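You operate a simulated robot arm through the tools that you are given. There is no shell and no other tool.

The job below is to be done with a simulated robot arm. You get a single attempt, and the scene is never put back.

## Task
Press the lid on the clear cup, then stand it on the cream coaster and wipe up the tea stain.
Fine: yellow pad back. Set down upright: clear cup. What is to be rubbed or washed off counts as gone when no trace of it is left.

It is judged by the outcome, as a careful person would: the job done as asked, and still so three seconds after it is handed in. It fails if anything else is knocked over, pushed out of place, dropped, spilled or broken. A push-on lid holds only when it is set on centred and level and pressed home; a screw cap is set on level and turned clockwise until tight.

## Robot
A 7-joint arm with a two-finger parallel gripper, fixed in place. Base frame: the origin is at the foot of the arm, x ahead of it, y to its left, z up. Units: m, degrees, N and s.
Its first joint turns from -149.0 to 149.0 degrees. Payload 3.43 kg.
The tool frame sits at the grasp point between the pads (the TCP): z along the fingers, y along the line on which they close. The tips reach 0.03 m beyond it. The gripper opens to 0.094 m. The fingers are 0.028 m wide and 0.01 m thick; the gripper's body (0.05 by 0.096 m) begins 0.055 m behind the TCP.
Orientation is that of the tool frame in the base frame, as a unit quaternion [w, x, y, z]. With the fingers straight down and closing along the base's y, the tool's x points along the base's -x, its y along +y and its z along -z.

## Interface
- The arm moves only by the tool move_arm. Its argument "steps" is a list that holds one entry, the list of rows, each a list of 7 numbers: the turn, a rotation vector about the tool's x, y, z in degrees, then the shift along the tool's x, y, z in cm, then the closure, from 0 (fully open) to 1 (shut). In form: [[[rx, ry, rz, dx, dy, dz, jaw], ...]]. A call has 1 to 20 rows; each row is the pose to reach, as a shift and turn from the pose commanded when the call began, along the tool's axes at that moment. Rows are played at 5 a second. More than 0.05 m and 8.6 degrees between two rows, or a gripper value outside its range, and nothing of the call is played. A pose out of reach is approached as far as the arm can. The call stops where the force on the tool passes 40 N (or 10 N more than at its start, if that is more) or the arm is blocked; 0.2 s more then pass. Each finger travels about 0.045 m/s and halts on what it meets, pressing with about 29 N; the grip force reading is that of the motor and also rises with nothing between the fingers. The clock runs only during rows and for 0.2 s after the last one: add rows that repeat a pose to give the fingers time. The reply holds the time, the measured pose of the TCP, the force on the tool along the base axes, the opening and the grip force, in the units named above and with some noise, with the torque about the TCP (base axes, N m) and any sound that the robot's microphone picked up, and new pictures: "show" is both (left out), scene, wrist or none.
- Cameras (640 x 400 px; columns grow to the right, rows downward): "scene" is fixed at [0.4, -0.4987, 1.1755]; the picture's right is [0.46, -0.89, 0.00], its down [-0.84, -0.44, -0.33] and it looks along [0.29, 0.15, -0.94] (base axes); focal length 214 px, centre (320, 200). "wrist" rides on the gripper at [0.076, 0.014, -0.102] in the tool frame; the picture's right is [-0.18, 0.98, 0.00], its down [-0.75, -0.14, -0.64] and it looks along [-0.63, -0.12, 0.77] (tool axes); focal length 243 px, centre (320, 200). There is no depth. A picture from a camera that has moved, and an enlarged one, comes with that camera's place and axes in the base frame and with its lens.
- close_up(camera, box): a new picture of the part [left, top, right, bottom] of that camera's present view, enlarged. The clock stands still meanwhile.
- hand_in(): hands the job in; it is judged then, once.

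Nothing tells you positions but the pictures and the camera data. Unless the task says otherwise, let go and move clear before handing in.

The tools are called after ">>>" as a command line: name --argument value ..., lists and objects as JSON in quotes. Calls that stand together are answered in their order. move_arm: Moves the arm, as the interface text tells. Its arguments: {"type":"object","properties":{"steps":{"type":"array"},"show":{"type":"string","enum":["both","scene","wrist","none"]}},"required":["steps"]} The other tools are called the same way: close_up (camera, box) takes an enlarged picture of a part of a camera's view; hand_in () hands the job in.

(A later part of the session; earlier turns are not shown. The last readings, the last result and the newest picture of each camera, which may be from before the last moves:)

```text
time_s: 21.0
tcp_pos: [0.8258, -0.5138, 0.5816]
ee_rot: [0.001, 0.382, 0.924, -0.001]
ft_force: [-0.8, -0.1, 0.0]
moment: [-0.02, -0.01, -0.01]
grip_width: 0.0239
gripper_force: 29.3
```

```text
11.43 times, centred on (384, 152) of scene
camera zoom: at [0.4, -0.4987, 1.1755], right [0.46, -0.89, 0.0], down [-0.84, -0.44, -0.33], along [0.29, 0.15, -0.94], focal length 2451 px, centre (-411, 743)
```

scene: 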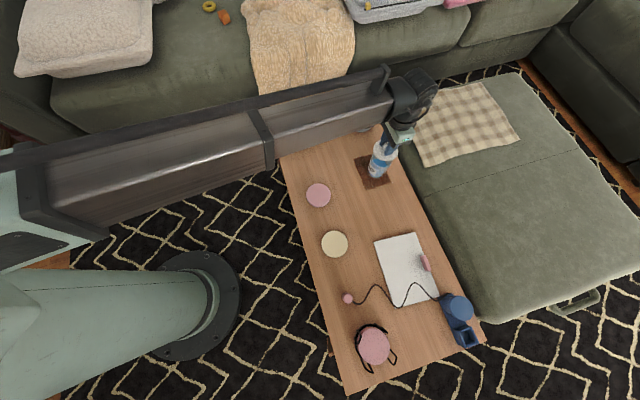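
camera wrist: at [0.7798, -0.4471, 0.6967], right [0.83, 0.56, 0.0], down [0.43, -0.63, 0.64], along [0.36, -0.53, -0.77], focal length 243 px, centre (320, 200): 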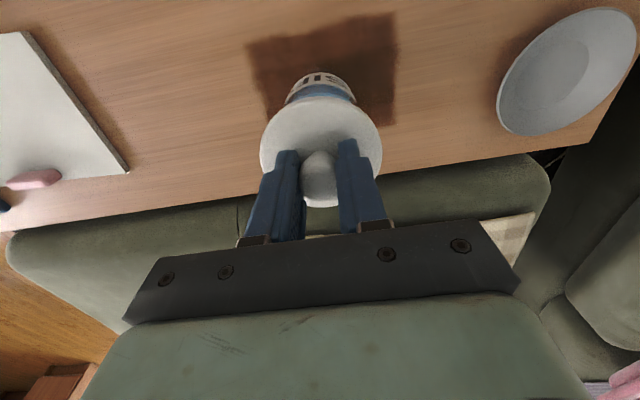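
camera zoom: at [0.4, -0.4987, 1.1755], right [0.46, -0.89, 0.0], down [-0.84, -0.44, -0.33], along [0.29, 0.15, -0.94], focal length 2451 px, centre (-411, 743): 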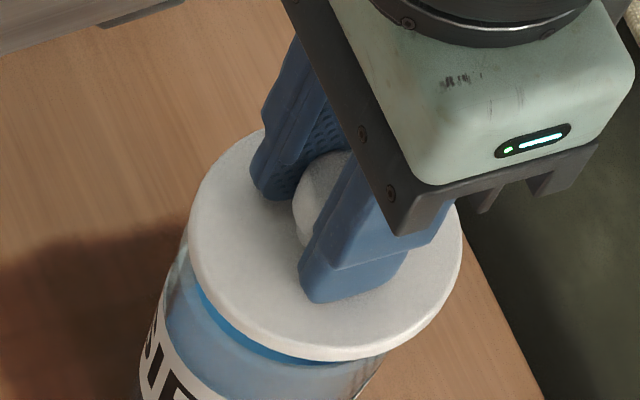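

The lid is level, and it has slid about 2 mm up in the grip. The contact pattern fits a plug slightly too far out, so I'll shift 1 mm more inward and touch again.

>>> move_arm --steps '[[[0, 0, 0, 0.1, 0.02, 0, 1], [0, 0, 0, 0.1, 0.02, 0.4, 1], [0, 0, 0, 0.1, 0.02, 0.8, 1], [0, 0, 0, 0.1, 0.02, 0.8, 1]]]' --show "none"

>>> move_arm --steps '[[[0, 0, 0, 0, 0, 0.1, 1], [0, 0, 0, 0, 0, 0.2, 1], [0, 0, 0, 0, 0, 0.2, 1]]]' --show "none"

```text
time_s: 22.0
tcp_pos: [0.8271, -0.5126, 0.5732]
ee_rot: [0.002, 0.383, 0.924, 0.0]
ft_force: [0.1, -0.4, -0.4]
moment: [0.02, -0.05, 0.03]
grip_width: 0.0239
gripper_force: 28.9
```

```text
time_s: 22.8
tcp_pos: [0.8272, -0.5119, 0.5715]
ee_rot: [0.002, 0.384, 0.923, 0.0]
ft_force: [-0.3, 0.4, -1.1]
moment: [-0.03, 0.0, 0.04]
grip_width: 0.0237
gripper_force: 29.6
```

No contact now at a height that pushed back 15 N before, so the plug seems to be entering the mouth. I'll continue down gently.

>>> move_arm --steps '[[[0, 0, 0, 0, 0, 0.1, 1], [0, 0, 0, 0, 0, 0.2, 1], [0, 0, 0, 0, 0, 0.2, 1]]]' --show "none"

>>> move_arm --steps '[[[0, 0, 0, 0, 0, 0.05, 1], [0, 0, 0, 0, 0, 0.1, 1], [0, 0, 0, 0, 0, 0.1, 1]]]' --show "none"

>>> close_up --camera "scene" --box '[362, 148, 402, 173]'

```text
time_s: 23.6
tcp_pos: [0.8264, -0.5126, 0.5701]
ee_rot: [0.003, 0.383, 0.924, 0.0]
ft_force: [0.4, -0.3, -0.5]
moment: [0.04, -0.03, -0.02]
grip_width: 0.0237
gripper_force: 29.5
```

```text
time_s: 24.4
tcp_pos: [0.8266, -0.5116, 0.5692]
ee_rot: [0.002, 0.382, 0.924, -0.001]
ft_force: [0.0, -0.3, 0.6]
moment: [0.04, 0.0, -0.05]
grip_width: 0.0236
gripper_force: 28.7
```

```text
16.00 times, centred on (382, 160) of scene
camera zoom: at [0.4, -0.4987, 1.1755], right [0.46, -0.89, 0.0], down [-0.84, -0.44, -0.33], along [0.29, 0.15, -0.94], focal length 3432 px, centre (-672, 832)
```

zoom: 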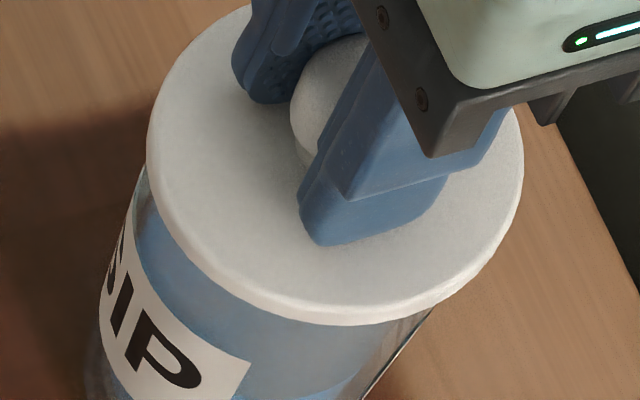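

The plug is inside the mouth with no resistance and the cup hasn't moved. I'll continue down toward the seat.

>>> move_arm --steps '[[[0, 0, 0, 0, 0, 0.1, 1], [0, 0, 0, 0, 0, 0.2, 1], [0, 0, 0, 0, 0, 0.2, 1]]]' --show "none"

>>> move_arm --steps '[[[0, 0, 0, 0, 0, 0.1, 1], [0, 0, 0, 0, 0, 0.2, 1], [0, 0, 0, 0, 0, 0.2, 1]]]' --show "none"

>>> close_up --camera "scene" --box '[362, 148, 402, 173]'

```text
time_s: 25.2
tcp_pos: [0.8255, -0.5129, 0.5677]
ee_rot: [0.002, 0.383, 0.924, -0.001]
ft_force: [-1.5, 1.5, 10.7]
moment: [0.39, 0.5, 0.0]
grip_width: 0.0238
gripper_force: 29.1
heard: snap
```

```text
time_s: 26.0
tcp_pos: [0.8263, -0.5125, 0.5675]
ee_rot: [0.005, 0.382, 0.924, -0.001]
ft_force: [0.8, -1.5, 33.9]
moment: [0.28, 0.43, 0.03]
grip_width: 0.0235
gripper_force: 28.8
```

```text
16.00 times, centred on (382, 160) of scene
camera zoom: at [0.4, -0.4987, 1.1755], right [0.46, -0.89, 0.0], down [-0.84, -0.44, -0.33], along [0.29, 0.15, -0.94], focal length 3432 px, centre (-672, 832)
```

zoom: 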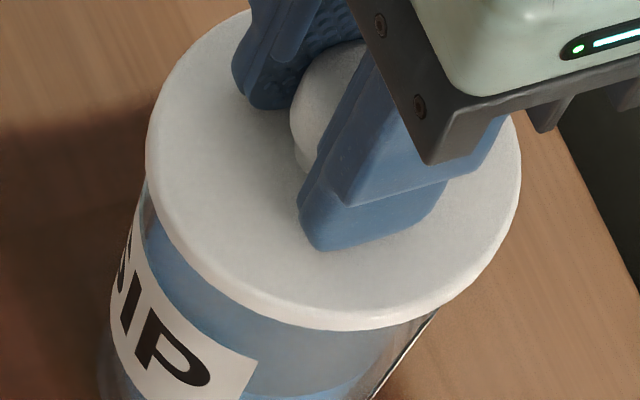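

I heard a snap and pressed to about 34 N with the load well inside the rim, so the lid is seated. I'll ease off the pressure and check that the cup stands flat and the lid is level.

>>> move_arm --steps '[[[0, 0, 0, 0, 0, -0.05, 1], [0, 0, 0, 0, 0, -0.15, 1], [0, 0, 0, 0, 0, -0.15, 1]]]' --show "none"

>>> close_up --camera "scene" --box '[356, 145, 412, 180]'

>>> close_up --camera "wrist" --box '[200, 40, 440, 190]'

```text
time_s: 26.8
tcp_pos: [0.8264, -0.5129, 0.5679]
ee_rot: [0.004, 0.382, 0.924, 0.0]
ft_force: [5.9, -6.2, 32.4]
moment: [-0.29, -0.12, 0.02]
grip_width: 0.0234
gripper_force: 29.1
```

```text
11.43 times, centred on (384, 162) of scene
camera zoom: at [0.4, -0.4987, 1.1755], right [0.46, -0.89, 0.0], down [-0.84, -0.44, -0.33], along [0.29, 0.15, -0.94], focal length 2451 px, centre (-411, 629)
```

zoom: 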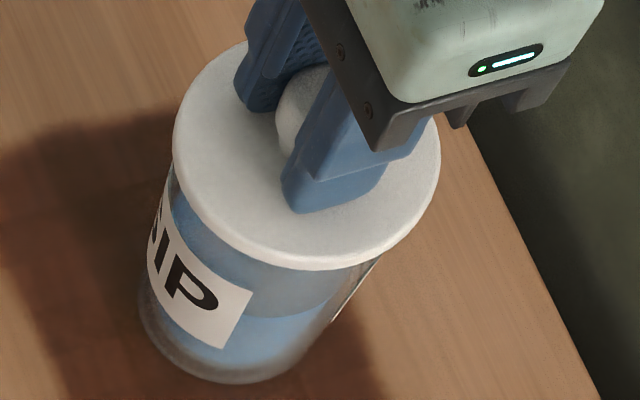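

```text
2.67 times, centred on (320, 115) of wrist
camera zoom: at [0.7812, -0.4493, 0.6699], right [0.82, 0.57, 0.0], down [0.43, -0.63, 0.65], along [0.37, -0.53, -0.76], focal length 647 px, centre (320, 427)
```

zoom: 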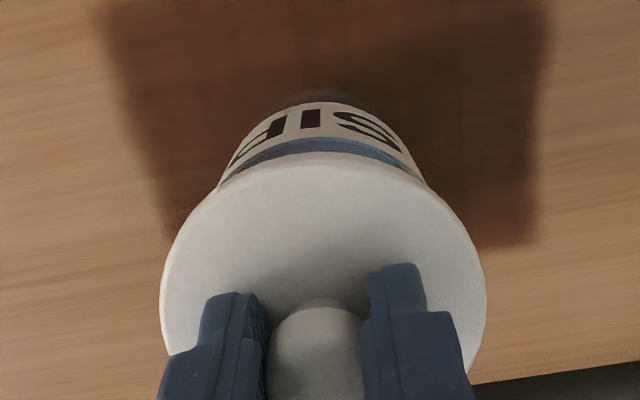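

There is still about 32 N pressing, with some side load. I'll ease up further in small steps until the force goes to zero.

>>> move_arm --steps '[[[0, 0, 0, 0, 0, -0.1, 1], [0, 0, 0, 0, 0, -0.2, 1], [0, 0, 0, 0, 0, -0.2, 1]]]' --show "none"

>>> close_up --camera "scene" --box '[356, 145, 412, 180]'

```text
time_s: 27.6
tcp_pos: [0.8275, -0.5119, 0.5675]
ee_rot: [0.001, 0.383, 0.924, 0.0]
ft_force: [0.2, -2.2, 2.5]
moment: [-0.15, -0.05, 0.02]
grip_width: 0.0239
gripper_force: 29.2
```

```text
11.43 times, centred on (384, 162) of scene
camera zoom: at [0.4, -0.4987, 1.1755], right [0.46, -0.89, 0.0], down [-0.84, -0.44, -0.33], along [0.29, 0.15, -0.94], focal length 2451 px, centre (-411, 629)
```

zoom: 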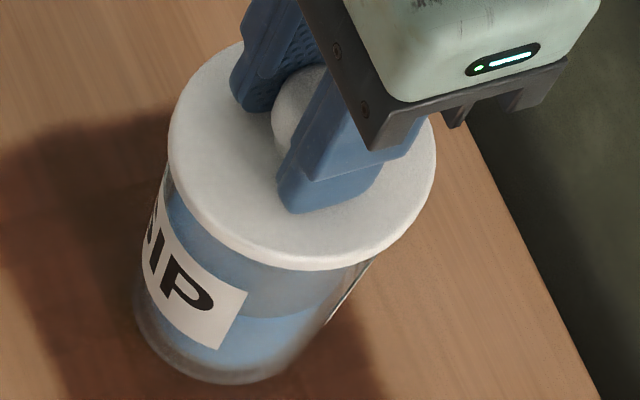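

The force is nearly zero, the cup stands straight, and the lid edge now overlaps the rim evenly, so it is seated. I'll test the hold by lifting a few millimetres.

>>> move_arm --steps '[[[0, 0, 0, 0, 0, -0.1, 1], [0, 0, 0, 0, 0, -0.2, 1], [0, 0, 0, 0, 0, -0.2, 1]]]' --show "none"

>>> close_up --camera "scene" --box '[356, 145, 412, 180]'

>>> close_up --camera "wrist" --box '[200, 40, 440, 190]'

```text
time_s: 28.4
tcp_pos: [0.8257, -0.5115, 0.5701]
ee_rot: [0.002, 0.383, 0.924, -0.001]
ft_force: [-0.6, -0.2, -2.3]
moment: [0.02, 0.0, -0.02]
grip_width: 0.0234
gripper_force: 29.1
```

```text
11.43 times, centred on (384, 162) of scene
camera zoom: at [0.4, -0.4987, 1.1755], right [0.46, -0.89, 0.0], down [-0.84, -0.44, -0.33], along [0.29, 0.15, -0.94], focal length 2451 px, centre (-411, 629)
```

zoom: 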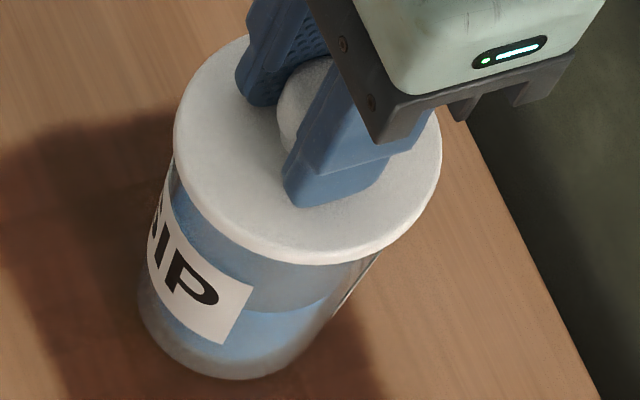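

```text
2.67 times, centred on (320, 115) of wrist
camera zoom: at [0.7816, -0.4491, 0.6731], right [0.82, 0.57, 0.0], down [0.43, -0.63, 0.64], along [0.37, -0.53, -0.76], focal length 647 px, centre (320, 427)
```

zoom: 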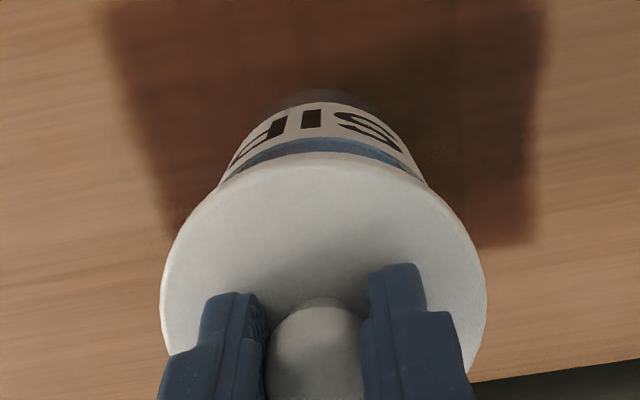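

The cup comes up with the lid (about 2.3 N load), so the lid holds. I'll raise slowly a couple of centimetres and verify again.

>>> move_arm --steps '[[[0, 0, 0, 0, 0, -0.2, 1], [0, 0, 0, 0, 0, -0.5, 1], [0, 0, 0, 0, 0, -0.9, 1], [0, 0, 0, 0, 0, -1.2, 1], [0, 0, 0, 0, 0, -1.5, 1], [0, 0, 0, 0, 0, -1.5, 1]]]'

>>> close_up --camera "scene" --box '[356, 140, 412, 175]'

```text
time_s: 29.8
tcp_pos: [0.8282, -0.5132, 0.5853]
ee_rot: [0.003, 0.383, 0.924, 0.0]
ft_force: [0.5, -0.2, -1.9]
moment: [-0.01, -0.02, 0.02]
grip_width: 0.0232
gripper_force: 29.2
camera wrist: at [0.7821, -0.4497, 0.6884], right [0.82, 0.57, 0.0], down [0.43, -0.63, 0.65], along [0.37, -0.53, -0.76], focal length 243 px, centre (320, 200)
```

scene: 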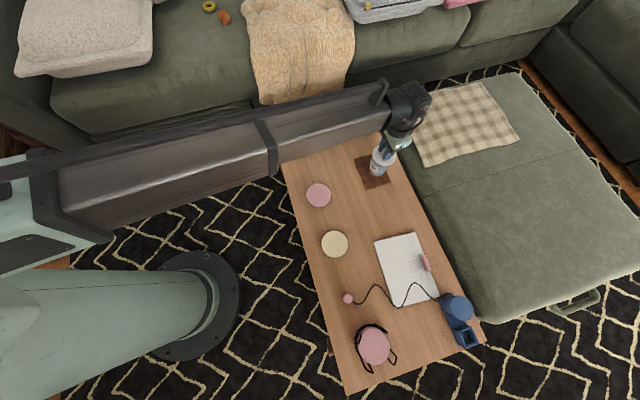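
wrist: 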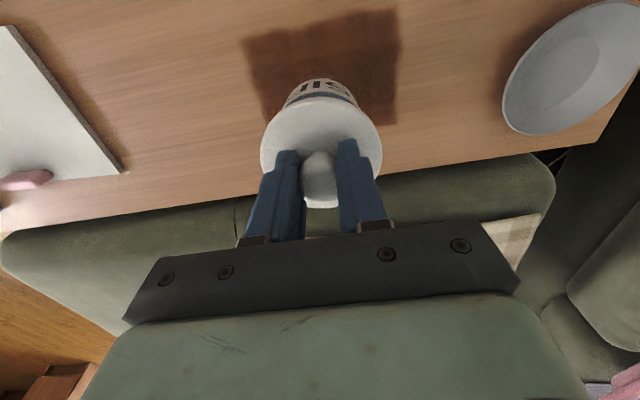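

```text
11.43 times, centred on (384, 158) of scene
camera zoom: at [0.4, -0.4987, 1.1755], right [0.46, -0.89, 0.0], down [-0.84, -0.44, -0.33], along [0.29, 0.15, -0.94], focal length 2451 px, centre (-411, 686)
```

zoom: 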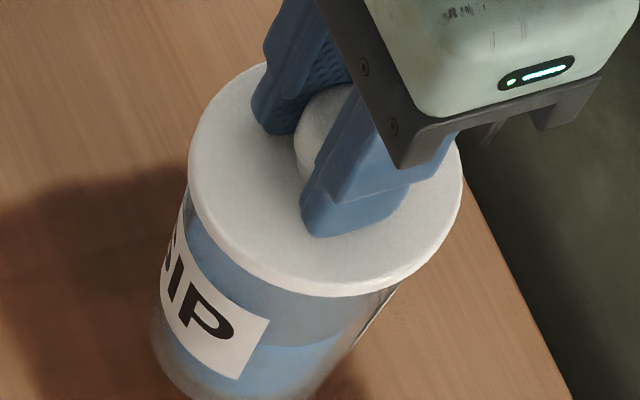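

The lid and cup hang together, upright. I'll raise to clear the table and carry smoothly to above the cream coaster.

>>> move_arm --steps '[[[0, 0, 0, 0, 0, -1.0, 1], [0, 0, 0, 0, 0, -2.5, 1], [0, 0, 0, 0, 0, -4.0, 1], [0, 0, 0, 0, 0, -4.5, 1], [0, 0, 0, 0.72, -0.64, -4.5, 1], [0, 0, 0, 2.39, -2.14, -4.5, 1], [0, 0, 0, 4.3, -3.84, -4.5, 1], [0, 0, 0, 6.45, -5.76, -4.5, 1], [0, 0, 0, 8.6, -7.69, -4.5, 1], [0, 0, 0, 10.76, -9.61, -4.5, 1], [0, 0, 0, 12.9, -11.53, -4.5, 1], [0, 0, 0, 15.06, -13.45, -4.5, 1], [0, 0, 0, 17.2, -15.37, -4.5, 1], [0, 0, 0, 19.36, -17.3, -4.5, 1], [0, 0, 0, 21.3, -19.0, -4.5, 1], [0, 0, 0, 22.9, -20.5, -4.5, 1], [0, 0, 0, 23.7, -21.2, -4.5, 1], [0, 0, 0, 23.9, -21.35, -4.5, 1], [0, 0, 0, 23.9, -21.35, -4.5, 1]]]'

>>> close_up --camera "wrist" --box '[160, 20, 480, 220]'

>>> close_up --camera "scene" --box '[300, 200, 380, 250]'

```text
time_s: 33.8
tcp_pos: [0.5073, -0.4953, 0.63]
ee_rot: [0.003, 0.383, 0.924, 0.0]
ft_force: [0.1, -1.1, -2.0]
moment: [-0.03, 0.01, -0.01]
grip_width: 0.0233
gripper_force: 28.7
camera wrist: at [0.4621, -0.4315, 0.7321], right [0.82, 0.57, 0.0], down [0.43, -0.63, 0.65], along [0.37, -0.53, -0.76], focal length 243 px, centre (320, 200)
```

scene: 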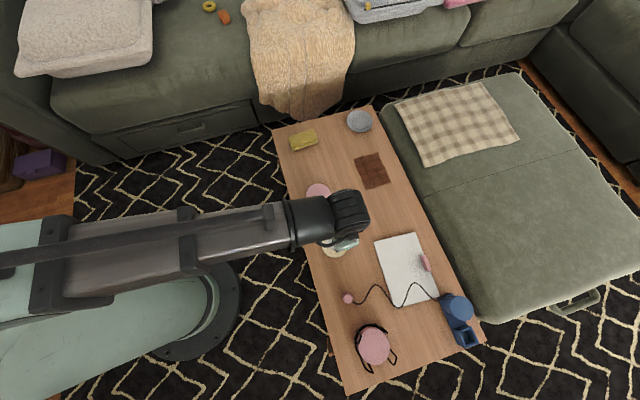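
wrist: 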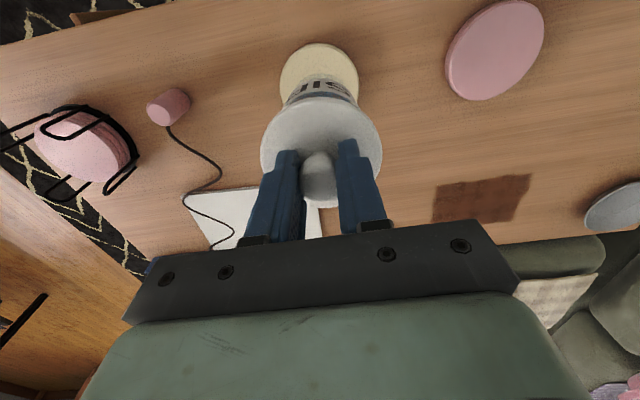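

```text
2.00 times, centred on (320, 120) of wrist
camera zoom: at [0.4621, -0.4315, 0.7321], right [0.82, 0.57, 0.0], down [0.43, -0.63, 0.65], along [0.37, -0.53, -0.76], focal length 485 px, centre (320, 360)
```

zoom: 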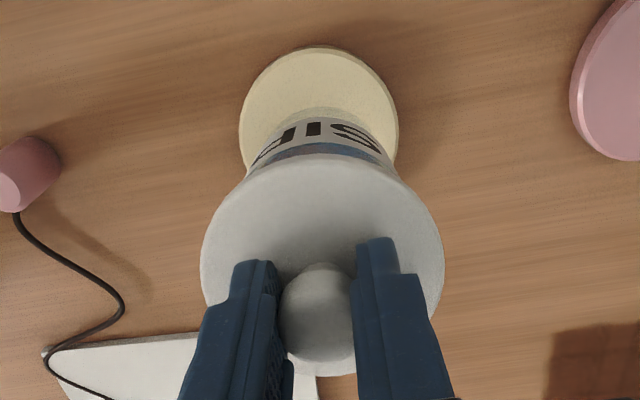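

```text
8.00 times, centred on (340, 225) of scene
camera zoom: at [0.4, -0.4987, 1.1755], right [0.46, -0.89, 0.0], down [-0.84, -0.44, -0.33], along [0.29, 0.15, -0.94], focal length 1716 px, centre (160, 0)
```

zoom: 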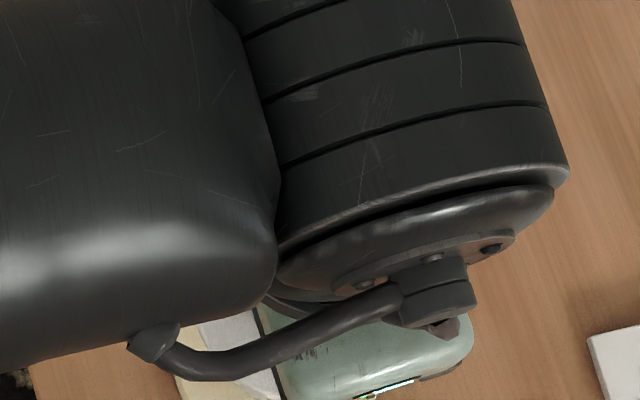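

The cup hangs directly over the cream coaster. I'll lower it most of the way and then touch down in small steps.

>>> move_arm --steps '[[[0, 0, 0, 0, 0, 0.6, 1], [0, 0, 0, 0, 0, 1.4, 1], [0, 0, 0, 0, 0, 2.2, 1], [0, 0, 0, 0, 0, 3.0, 1], [0, 0, 0, 0, 0, 3.6, 1], [0, 0, 0, 0, 0, 4.0, 1], [0, 0, 0, 0, 0, 4.0, 1]]]' --show "none"

>>> close_up --camera "wrist" --box '[200, 30, 440, 180]'

```text
time_s: 35.4
tcp_pos: [0.5071, -0.4939, 0.5906]
ee_rot: [0.002, 0.383, 0.924, -0.001]
ft_force: [-0.6, 0.3, -1.2]
moment: [0.02, 0.02, 0.01]
grip_width: 0.0236
gripper_force: 29.1
```

```text
2.67 times, centred on (320, 105) of wrist
camera zoom: at [0.4615, -0.431, 0.692], right [0.82, 0.57, 0.0], down [0.43, -0.63, 0.65], along [0.37, -0.53, -0.76], focal length 647 px, centre (320, 453)
```

zoom: 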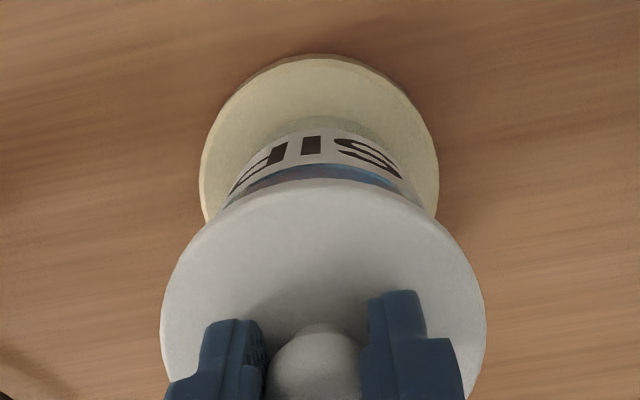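

>>> move_arm --steps '[[[0, 0, 0, 0, 0, 0.3, 1], [0, 0, 0, 0, 0, 0.6, 1], [0, 0, 0, 0, 0, 0.6, 1]]]' --show "none"

>>> move_arm --steps '[[[0, 0, 0, 0, 0, 0.15, 1], [0, 0, 0, 0, 0, 0.3, 1], [0, 0, 0, 0, 0, 0.3, 1]]]' --show "none"

>>> move_arm --steps '[[[0, 0, 0, 0, 0, 0.1, 1], [0, 0, 0, 0, 0, 0.2, 1], [0, 0, 0, 0, 0, 0.2, 1]]]' --show "none"

```text
time_s: 36.2
tcp_pos: [0.5077, -0.4938, 0.5826]
ee_rot: [0.003, 0.382, 0.924, -0.001]
ft_force: [1.0, 0.0, -2.4]
moment: [0.01, 0.03, -0.02]
grip_width: 0.0234
gripper_force: 29.3
```

```text
time_s: 37.2
tcp_pos: [0.5075, -0.4949, 0.5825]
ee_rot: [0.004, 0.383, 0.924, 0.0]
ft_force: [-0.3, 0.8, 11.6]
moment: [0.39, 0.25, -0.01]
grip_width: 0.0234
gripper_force: 28.9
stopped in row 3: the force on the tool passed its limit at 41 N (the readings are from after the stop); the commanded pose is now the measured one
```

```text
time_s: 37.9
tcp_pos: [0.5079, -0.4953, 0.5816]
ee_rot: [0.005, 0.382, 0.924, -0.002]
ft_force: [-0.5, 1.8, 12.8]
moment: [0.42, 0.31, -0.04]
grip_width: 0.0236
gripper_force: 28.6
stopped in row 3: the force on the tool passed its limit at 44 N (the readings are from after the stop); the commanded pose is now the measured one
```

The cup is down on the coaster with contact at z≈0.582. I'll relieve the pressure and check before letting go.

>>> move_arm --steps '[[[0, 0, 0, 0, 0, -0.05, 1], [0, 0, 0, 0, 0, -0.1, 1], [0, 0, 0, 0, 0, -0.1, 1]]]'

>>> close_up --camera "wrist" --box '[200, 30, 440, 180]'

```text
time_s: 38.7
tcp_pos: [0.5071, -0.4947, 0.5811]
ee_rot: [0.005, 0.383, 0.924, -0.002]
ft_force: [1.2, 1.6, 10.0]
moment: [0.29, 0.19, -0.03]
grip_width: 0.0232
gripper_force: 28.9
camera wrist: at [0.4621, -0.4321, 0.6843], right [0.82, 0.57, 0.0], down [0.43, -0.63, 0.65], along [0.37, -0.53, -0.76], focal length 243 px, centre (320, 200)
```

scene: 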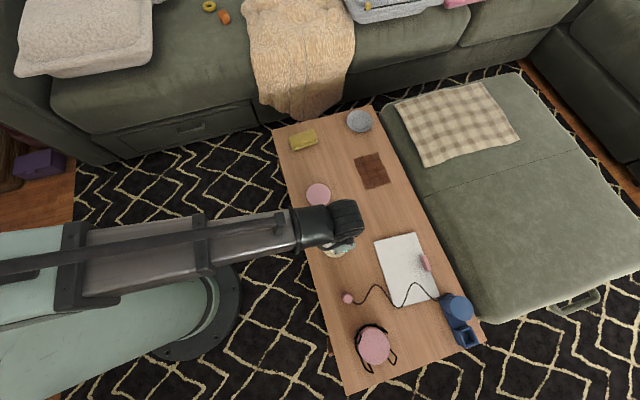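
wrist: 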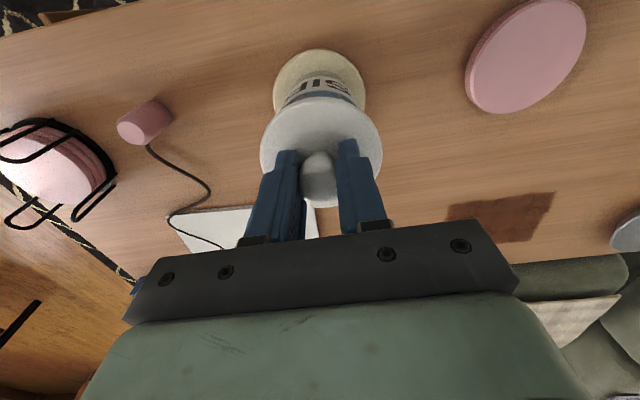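

```text
2.67 times, centred on (320, 105) of wrist
camera zoom: at [0.4621, -0.4321, 0.6843], right [0.82, 0.57, 0.0], down [0.43, -0.63, 0.65], along [0.37, -0.53, -0.76], focal length 647 px, centre (320, 453)
```

zoom: 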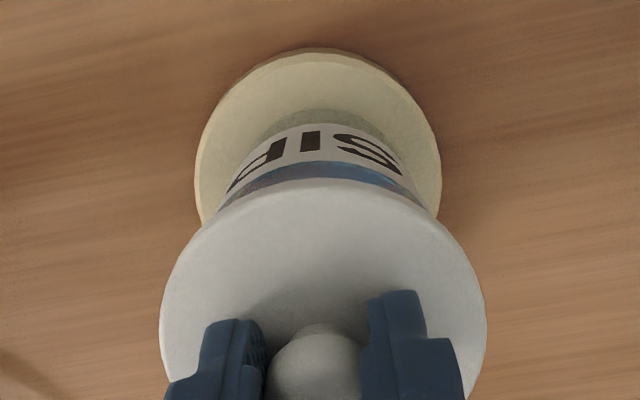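

>>> move_arm --steps '[[[0, 0, 0, 0, 0, -0.06, 1], [0, 0, 0, 0, 0, -0.12, 1], [0, 0, 0, 0, 0, -0.12, 1]]]' --show "none"

```text
time_s: 39.5
tcp_pos: [0.5086, -0.4967, 0.5819]
ee_rot: [0.005, 0.383, 0.924, -0.002]
ft_force: [0.0, -0.4, 0.1]
moment: [0.05, -0.01, -0.03]
grip_width: 0.0236
gripper_force: 29.1
heard: snap
```

I heard a snap while unloading, so I need to check whether the lid is still seated. I'll look closely before doing anything else.

>>> close_up --camera "wrist" --box '[240, 40, 400, 140]'

>>> close_up --camera "scene" --box '[310, 220, 374, 260]'

```text
4.00 times, centred on (320, 90) of wrist
camera zoom: at [0.4625, -0.4324, 0.6846], right [0.82, 0.57, 0.0], down [0.43, -0.63, 0.65], along [0.37, -0.53, -0.76], focal length 970 px, centre (320, 640)
```

zoom: 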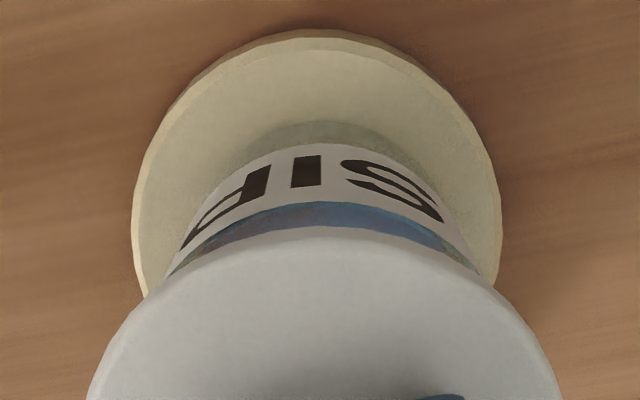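

```text
10.00 times, centred on (342, 240) of scene
camera zoom: at [0.4, -0.4987, 1.1755], right [0.46, -0.89, 0.0], down [-0.84, -0.44, -0.33], along [0.29, 0.15, -0.94], focal length 2145 px, centre (100, -200)
```

zoom: 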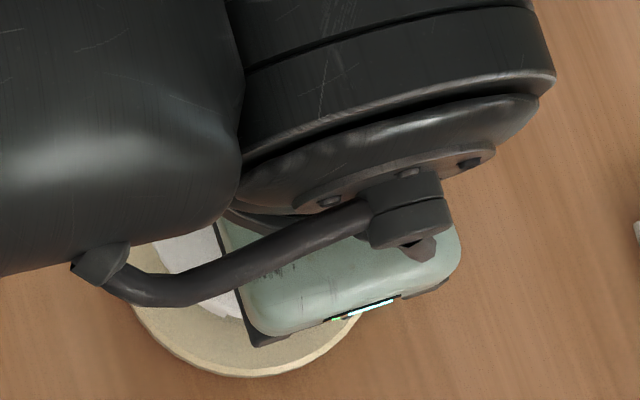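

The lid looks about right from above, but I can't be sure. I'll correct the small 0.6° tool tilt and lift about 2 mm to see whether the cup still comes with the lid.

>>> move_arm --steps '[[[0, 0.3, 0, 0, 0, -0.05, 1], [0, 0.6, 0, 0, 0, -0.1, 1], [0, 0.6, 0, 0, 0, -0.2, 1], [0, 0.6, 0, 0, 0, -0.3, 1], [0, 0.6, 0, 0, 0, -0.3, 1]]]' --show "none"

>>> close_up --camera "wrist" --box '[240, 40, 400, 140]'

```text
time_s: 40.7
tcp_pos: [0.5065, -0.4946, 0.5859]
ee_rot: [0.001, 0.383, 0.924, 0.0]
ft_force: [-0.2, 0.6, -0.4]
moment: [0.0, -0.02, 0.01]
grip_width: 0.0235
gripper_force: 28.4
```

```text
4.00 times, centred on (320, 90) of wrist
camera zoom: at [0.4627, -0.4326, 0.689], right [0.82, 0.57, 0.0], down [0.43, -0.63, 0.64], along [0.36, -0.53, -0.77], focal length 970 px, centre (320, 640)
```

zoom: 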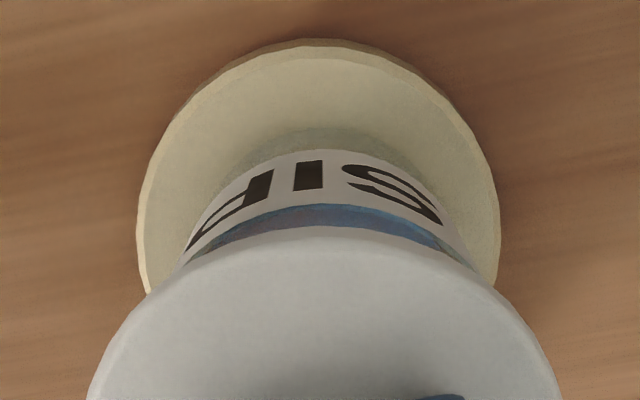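

The reading is only −0.4 N, so the lid popped loose while unloading. The stop had left the tool tilted about 0.6°, which pried it. The plug is still in the mouth and the tool is level again, so I'll lower back to light contact, then release and press straight down on the knob so the lid levels itself.

>>> move_arm --steps '[[[0, 0, 0, 0, 0, 0.1, 1], [0, 0, 0, 0, 0, 0.2, 1], [0, 0, 0, 0, 0, 0.2, 1]]]' --show "none"

>>> move_arm --steps '[[[0, 0, 0, 0, 0, 0.05, 1], [0, 0, 0, 0, 0, 0.1, 1], [0, 0, 0, 0, 0, 0.1, 1]]]' --show "none"

```text
time_s: 41.5
tcp_pos: [0.5083, -0.4952, 0.5839]
ee_rot: [0.0, 0.383, 0.924, 0.001]
ft_force: [-0.4, 0.2, -0.3]
moment: [0.03, 0.01, 0.02]
grip_width: 0.0232
gripper_force: 29.5
```

```text
time_s: 42.3
tcp_pos: [0.506, -0.495, 0.5828]
ee_rot: [0.001, 0.382, 0.924, 0.001]
ft_force: [-0.2, 0.1, 0.4]
moment: [-0.01, -0.01, -0.01]
grip_width: 0.0236
gripper_force: 29.5
```

>>> move_arm --steps '[[[0, 0, 0, 0, 0, 0.05, 1], [0, 0, 0, 0, 0, 0.05, 1]]]' --show "none"

>>> move_arm --steps '[[[0, 0, 0, 0, 0, 0.05, 1], [0, 0, 0, 0, 0, 0.05, 1]]]' --show "none"

```text
time_s: 42.9
tcp_pos: [0.5074, -0.496, 0.5828]
ee_rot: [0.0, 0.383, 0.924, 0.001]
ft_force: [0.4, -0.4, -0.2]
moment: [0.0, -0.04, 0.02]
grip_width: 0.0235
gripper_force: 29.1
```

```text
time_s: 43.5
tcp_pos: [0.5076, -0.4949, 0.5822]
ee_rot: [0.0, 0.382, 0.924, 0.001]
ft_force: [0.0, -0.1, 0.2]
moment: [0.03, 0.01, -0.01]
grip_width: 0.0233
gripper_force: 28.9
```

>>> move_arm --steps '[[[0, 0, 0, 0, 0, 0.05, 1], [0, 0, 0, 0, 0, 0.1, 1], [0, 0, 0, 0, 0, 0.1, 1]]]' --show "none"

>>> move_arm --steps '[[[0, 0, 0, 0, 0, 0.05, 1], [0, 0, 0, 0, 0, 0.05, 1]]]' --show "none"

```text
time_s: 44.3
tcp_pos: [0.508, -0.4962, 0.5829]
ee_rot: [0.001, 0.383, 0.924, 0.001]
ft_force: [1.0, -1.1, 9.2]
moment: [-0.17, -0.23, 0.0]
grip_width: 0.0236
gripper_force: 29.6
```

```text
time_s: 44.9
tcp_pos: [0.5079, -0.4967, 0.5818]
ee_rot: [0.002, 0.383, 0.924, 0.0]
ft_force: [1.1, -1.3, 25.6]
moment: [-0.25, -0.25, -0.04]
grip_width: 0.0235
gripper_force: 29.8
```

Now 25 N, load nearly centred but no snap yet. I'll back off slightly, release the knob and then press on its top with closed fingers.

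>>> move_arm --steps '[[[0, 0, 0, 0, 0, -0.06, 1], [0, 0, 0, 0, 0, -0.06, 1], [0, 0, 0, 0, 0, -0.06, 0.85], [0, 0, 0, 0, 0, -0.06, 0.7], [0, 0, 0, 0, 0, -0.06, 0.5], [0, 0, 0, 0, 0, -0.06, 0.4], [0, 0, 0, 0, 0, -0.06, 0.4], [0, 0, 0, 0, 0, -0.06, 0.4]]]'

>>> close_up --camera "wrist" --box '[200, 50, 440, 200]'

```text
time_s: 46.7
tcp_pos: [0.5069, -0.4954, 0.5816]
ee_rot: [0.0, 0.383, 0.924, 0.0]
ft_force: [0.5, 0.0, 0.1]
moment: [-0.03, -0.05, -0.01]
grip_width: 0.0563
gripper_force: 0.1
camera wrist: at [0.4627, -0.4328, 0.684], right [0.82, 0.57, 0.0], down [0.43, -0.63, 0.64], along [0.36, -0.53, -0.77], focal length 243 px, centre (320, 200)
```

scene: 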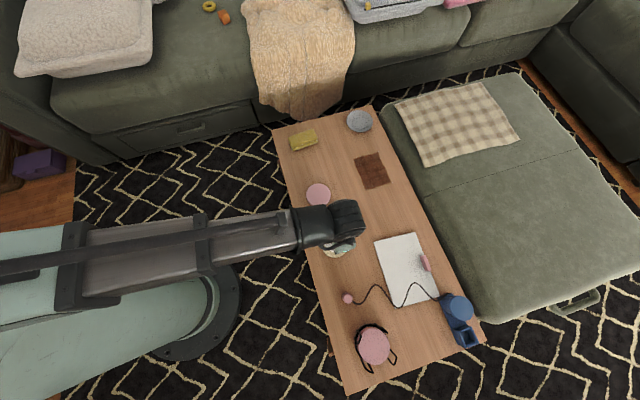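
wrist: 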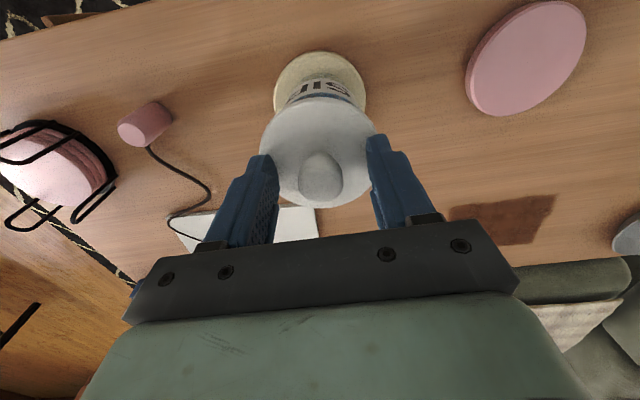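

```text
2.67 times, centred on (320, 125) of wrist
camera zoom: at [0.4627, -0.4328, 0.684], right [0.82, 0.57, 0.0], down [0.43, -0.63, 0.64], along [0.36, -0.53, -0.77], focal length 647 px, centre (320, 400)
```

zoom: 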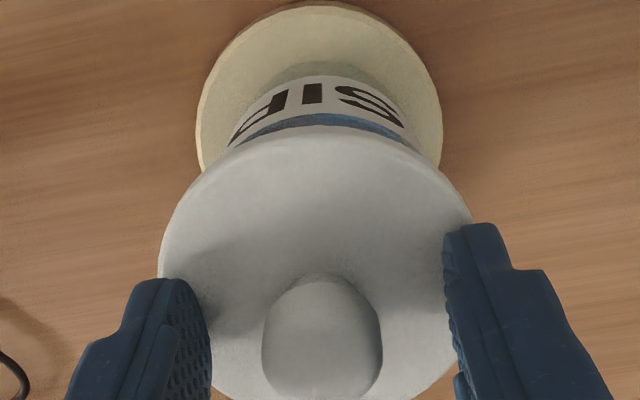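

The knob is released and the lid is sitting on the cup. I'll rise and step aside to see whether it is level and flush.

>>> move_arm --steps '[[[0, 0, 0, 0, 0, -1.5, 0.4], [0, 0, 0, 0, 0, -4, 0.4], [0, 0, 0, 0, 0, -7, 0.4], [0, 0, 0, 0, 3, -8, 0.4], [0, 0, 0, 0, 7, -8, 0.4], [0, 0, 0, 0, 11, -8, 0.4], [0, 0, 0, 0, 15, -8, 0.4], [0, 0, 0, 0, 18, -8, 0.4], [0, 0, 0, 0, 18, -8, 0.4]]]'

>>> close_up --camera "scene" --box '[310, 215, 374, 255]'

>>> close_up --camera "wrist" --box '[0, 20, 320, 220]'

```text
time_s: 48.7
tcp_pos: [0.6359, -0.3663, 0.6639]
ee_rot: [0.001, 0.382, 0.924, 0.0]
ft_force: [0.3, 0.4, 0.1]
moment: [0.01, -0.01, 0.03]
grip_width: 0.0563
gripper_force: 0.0
heard: snap
camera wrist: at [0.5906, -0.3039, 0.7669], right [0.83, 0.56, 0.0], down [0.43, -0.63, 0.64], along [0.36, -0.53, -0.77], focal length 243 px, centre (320, 200)
```

scene: 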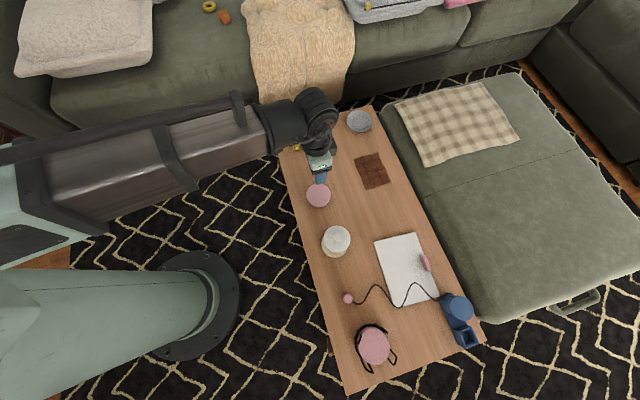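
wrist: 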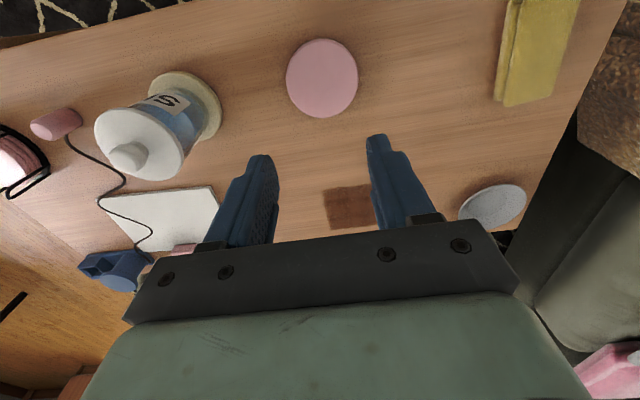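

```text
10.00 times, centred on (342, 235) of scene
camera zoom: at [0.4, -0.4987, 1.1755], right [0.46, -0.89, 0.0], down [-0.84, -0.44, -0.33], along [0.29, 0.15, -0.94], focal length 2145 px, centre (100, -150)
```

zoom: 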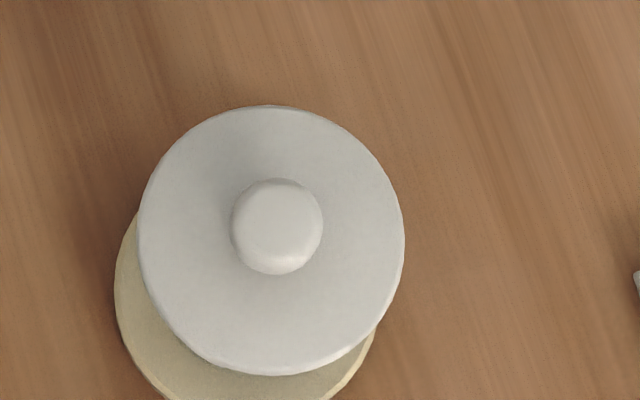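

```text
2.00 times, centred on (160, 120) of wrist
camera zoom: at [0.5906, -0.3039, 0.7669], right [0.83, 0.56, 0.0], down [0.43, -0.63, 0.64], along [0.36, -0.53, -0.77], focal length 485 px, centre (640, 360)
```

zoom: 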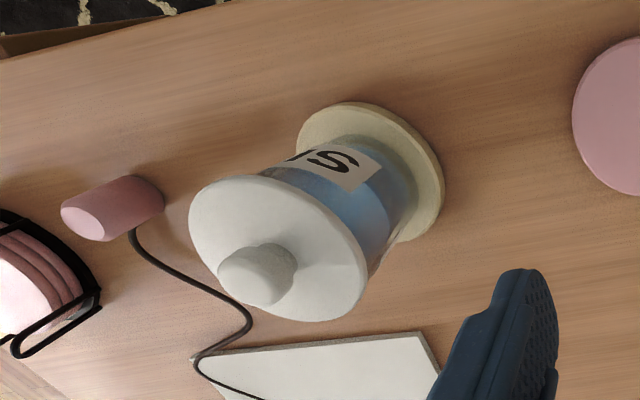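

Another snap sounded as I moved away. I'll zoom in on the lid and rim from this oblique view.

>>> close_up --camera "wrist" --box '[85, 60, 229, 150]'

>>> close_up --camera "scene" --box '[316, 220, 356, 245]'

```text
4.44 times, centred on (157, 105) of wrist
camera zoom: at [0.5906, -0.3039, 0.7669], right [0.83, 0.56, 0.0], down [0.43, -0.63, 0.64], along [0.36, -0.53, -0.77], focal length 1078 px, centre (1044, 622)
```

zoom: 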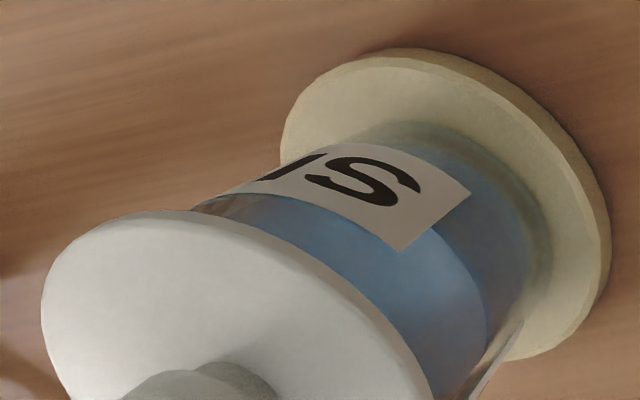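

```text
16.00 times, centred on (336, 232) of scene
camera zoom: at [0.4, -0.4987, 1.1755], right [0.46, -0.89, 0.0], down [-0.84, -0.44, -0.33], along [0.29, 0.15, -0.94], focal length 3432 px, centre (64, -320)
```

zoom: 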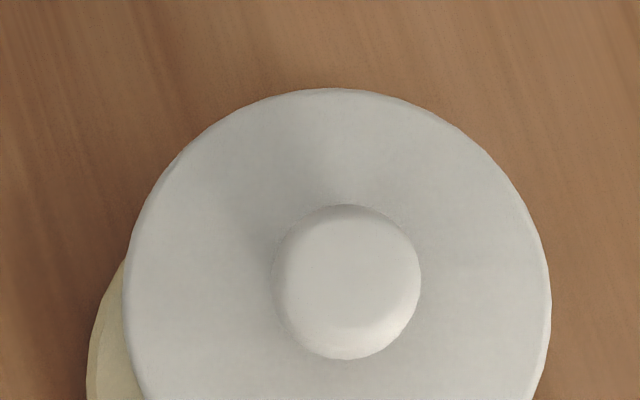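

The lid looks level and centred, but I want to be certain it is pressed home. I'll close the fingers and press straight down on the centre of the knob.

>>> move_arm --steps '[[[0, 0, 0, -0.05, -4, 0, 0.6], [0, 0, 0, -0.1, -8, 0, 0.8], [0, 0, 0, -0.15, -12, 0, 1], [0, 0, 0, -0.2, -15.5, 0, 1], [0, 0, 0, -0.2, -18, 0, 1], [0, 0, 0, -0.2, -18, 1.5, 1], [0, 0, 0, -0.2, -18, 3.0, 1], [0, 0, 0, -0.2, -18, 3.0, 1]]]' --show "wrist"

>>> close_up --camera "wrist" --box '[240, 80, 400, 180]'

```text
time_s: 50.5
tcp_pos: [0.5093, -0.4967, 0.6308]
ee_rot: [0.0, 0.383, 0.924, 0.002]
ft_force: [0.4, 0.7, 0.5]
moment: [0.01, 0.01, -0.01]
grip_width: 0.0
gripper_force: 28.9
camera wrist: at [0.4644, -0.4337, 0.7345], right [0.82, 0.57, 0.0], down [0.43, -0.63, 0.64], along [0.36, -0.53, -0.77], focal length 243 px, centre (320, 200)
```

wrist: 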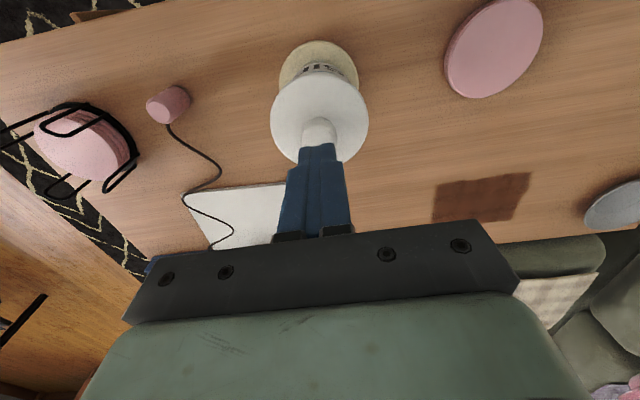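

```text
4.00 times, centred on (320, 130) of wrist
camera zoom: at [0.4644, -0.4337, 0.7345], right [0.82, 0.57, 0.0], down [0.43, -0.63, 0.64], along [0.36, -0.53, -0.77], focal length 970 px, centre (320, 480)
```

zoom: 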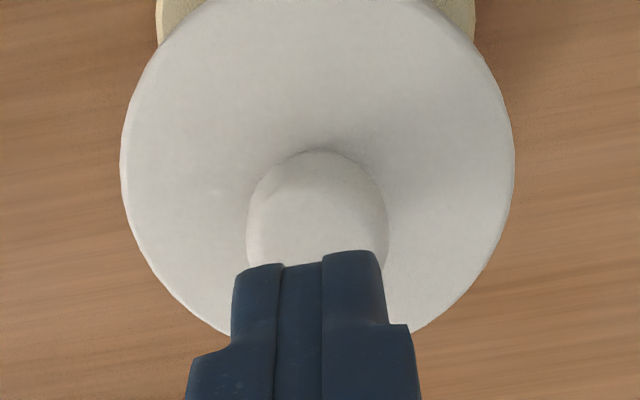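

The closed fingers are centred over the knob. I'll go down to touch and press in small steps.

>>> move_arm --steps '[[[0, 0, 0, 0, 0, 0.6, 1], [0, 0, 0, 0, 0, 1.2, 1], [0, 0, 0, 0, 0, 1.2, 1]]]' --show "none"

>>> move_arm --steps '[[[0, 0, 0, 0, 0, 0.15, 1], [0, 0, 0, 0, 0, 0.3, 1], [0, 0, 0, 0, 0, 0.3, 1]]]' --show "none"

```text
time_s: 51.3
tcp_pos: [0.5088, -0.4969, 0.6192]
ee_rot: [0.0, 0.382, 0.924, 0.001]
ft_force: [-0.2, -0.7, 0.6]
moment: [-0.02, 0.01, 0.02]
grip_width: 0.0001
gripper_force: 29.5
```

```text
time_s: 52.1
tcp_pos: [0.508, -0.4958, 0.6165]
ee_rot: [0.0, 0.383, 0.924, 0.0]
ft_force: [-0.1, -0.6, -0.4]
moment: [0.0, -0.01, 0.02]
grip_width: 0.0
gripper_force: 28.9
```

>>> move_arm --steps '[[[0, 0, 0, 0, 0, 0.1, 1], [0, 0, 0, 0, 0, 0.2, 1], [0, 0, 0, 0, 0, 0.2, 1]]]' --show "none"

>>> move_arm --steps '[[[0, 0, 0, 0, 0, 0.1, 1], [0, 0, 0, 0, 0, 0.1, 1]]]' --show "none"

```text
time_s: 52.9
tcp_pos: [0.5093, -0.4973, 0.6153]
ee_rot: [0.0, 0.383, 0.924, 0.001]
ft_force: [0.5, 0.5, -0.7]
moment: [0.02, 0.01, -0.03]
grip_width: 0.0001
gripper_force: 28.6
```

```text
time_s: 53.5
tcp_pos: [0.5092, -0.4977, 0.6135]
ee_rot: [0.001, 0.383, 0.924, 0.002]
ft_force: [-0.7, -0.3, -0.7]
moment: [0.01, -0.01, -0.01]
grip_width: 0.0001
gripper_force: 29.1
```

>>> move_arm --steps '[[[0, 0, 0, 0, 0, 0.1, 1], [0, 0, 0, 0, 0, 0.1, 1]]]' --show "none"

>>> move_arm --steps '[[[0, 0, 0, 0, 0, 0.1, 1], [0, 0, 0, 0, 0, 0.1, 1]]]' --show "none"

>>> move_arm --steps '[[[0, 0, 0, 0, 0, 0.1, 1], [0, 0, 0, 0, 0, 0.1, 1]]]' --show "none"

```text
time_s: 54.1
tcp_pos: [0.5095, -0.4962, 0.6127]
ee_rot: [0.001, 0.383, 0.924, 0.0]
ft_force: [0.1, -0.6, 0.0]
moment: [0.01, -0.02, 0.02]
grip_width: 0.0
gripper_force: 28.9
```

```text
time_s: 54.7
tcp_pos: [0.5099, -0.4964, 0.6112]
ee_rot: [0.0, 0.384, 0.924, 0.001]
ft_force: [0.8, 0.6, -0.2]
moment: [-0.01, 0.01, 0.02]
grip_width: 0.0
gripper_force: 29.5
```

```text
time_s: 55.3
tcp_pos: [0.5089, -0.4957, 0.6102]
ee_rot: [0.0, 0.383, 0.924, 0.001]
ft_force: [0.0, 0.6, 0.1]
moment: [-0.02, 0.0, 0.0]
grip_width: 0.0
gripper_force: 28.5
```

>>> move_arm --steps '[[[0, 0, 0, 0, 0, 0.1, 1], [0, 0, 0, 0, 0, 0.2, 1], [0, 0, 0, 0, 0, 0.2, 1]]]' --show "none"

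>>> move_arm --steps '[[[0, 0, 0, 0, 0, 0.1, 1], [0, 0, 0, 0, 0, 0.1, 1]]]' --show "wrist"

>>> close_up --camera "wrist" --box '[240, 80, 400, 180]'

```text
time_s: 56.1
tcp_pos: [0.5092, -0.4982, 0.6089]
ee_rot: [0.0, 0.383, 0.924, 0.001]
ft_force: [1.0, 0.6, -0.4]
moment: [0.01, -0.02, 0.03]
grip_width: 0.0001
gripper_force: 29.5
```

```text
time_s: 56.7
tcp_pos: [0.5088, -0.4978, 0.6079]
ee_rot: [0.001, 0.383, 0.924, 0.001]
ft_force: [0.5, -0.2, -0.2]
moment: [0.03, 0.03, 0.01]
grip_width: 0.0001
gripper_force: 29.3
camera wrist: at [0.4637, -0.4345, 0.7102], right [0.82, 0.57, 0.0], down [0.43, -0.63, 0.64], along [0.36, -0.53, -0.77], focal length 243 px, centre (320, 200)
```

wrist: 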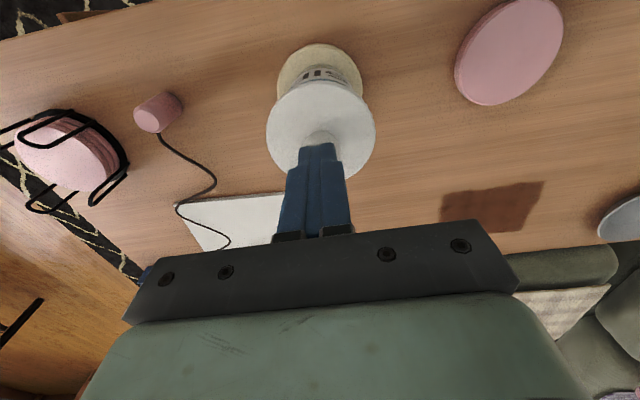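

```text
4.00 times, centred on (320, 130) of wrist
camera zoom: at [0.4637, -0.4345, 0.7102], right [0.82, 0.57, 0.0], down [0.43, -0.63, 0.64], along [0.36, -0.53, -0.77], focal length 970 px, centre (320, 480)
```

zoom: 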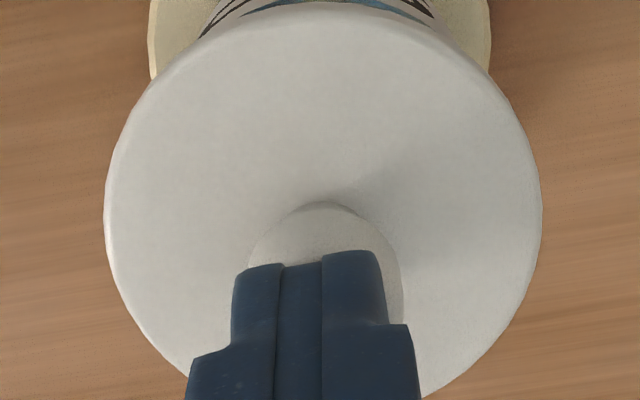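

>>> move_arm --steps '[[[0, 0, 0, 0, 0, 0.1, 1], [0, 0, 0, 0, 0, 0.15, 1], [0, 0, 0, 0, 0, 0.15, 1]]]' --show "none"

>>> move_arm --steps '[[[0, 0, 0, 0, 0, 0.1, 1], [0, 0, 0, 0, 0, 0.1, 1]]]' --show "none"

>>> move_arm --steps '[[[0, 0, 0, 0, 0, 0.1, 1], [0, 0, 0, 0, 0, 0.1, 1]]]' --show "none"

```text
time_s: 57.5
tcp_pos: [0.5099, -0.4968, 0.6077]
ee_rot: [0.001, 0.382, 0.924, 0.001]
ft_force: [-1.3, -0.9, 16.3]
moment: [-0.06, 0.04, 0.0]
grip_width: 0.0
gripper_force: 29.3
```

```text
time_s: 58.1
tcp_pos: [0.5105, -0.4976, 0.606]
ee_rot: [0.001, 0.382, 0.924, 0.001]
ft_force: [-2.4, -1.3, 31.7]
moment: [-0.1, 0.06, 0.0]
grip_width: 0.0
gripper_force: 29.0
```

```text
time_s: 58.5
tcp_pos: [0.509, -0.4973, 0.6063]
ee_rot: [0.002, 0.383, 0.924, 0.0]
ft_force: [-1.1, -0.6, 16.1]
moment: [0.01, 0.02, -0.01]
grip_width: 0.0001
gripper_force: 28.6
stopped in row 1: the force on the tool passed its limit at 45 N (the readings are from after the stop); the commanded pose is now the measured one
```

I pressed to 45 N on the knob's centre with no new snap, which suggests it had already clicked home. I'll back off straight up and listen.

>>> move_arm --steps '[[[0, 0, 0, 0, 0, -0.1, 1], [0, 0, 0, 0, 0, -0.2, 1], [0, 0, 0, 0, 0, -0.4, 1], [0, 0, 0, 0, 0, -0.8, 1], [0, 0, 0, 0, 0, -0.8, 1]]]' --show "none"

>>> close_up --camera "wrist" --box '[240, 40, 400, 140]'

```text
time_s: 59.7
tcp_pos: [0.509, -0.4965, 0.6151]
ee_rot: [0.001, 0.383, 0.924, 0.001]
ft_force: [-0.7, -0.5, -0.2]
moment: [0.01, -0.04, -0.02]
grip_width: 0.0002
gripper_force: 28.7
```

```text
4.00 times, centred on (320, 90) of wrist
camera zoom: at [0.4644, -0.4333, 0.7169], right [0.82, 0.57, 0.0], down [0.43, -0.63, 0.64], along [0.36, -0.53, -0.77], focal length 970 px, centre (320, 640)
```

zoom: 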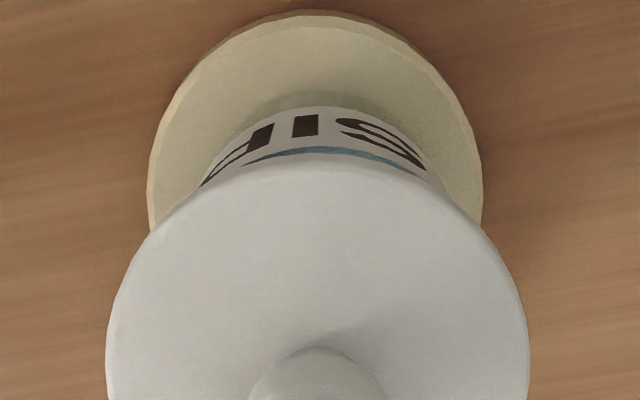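

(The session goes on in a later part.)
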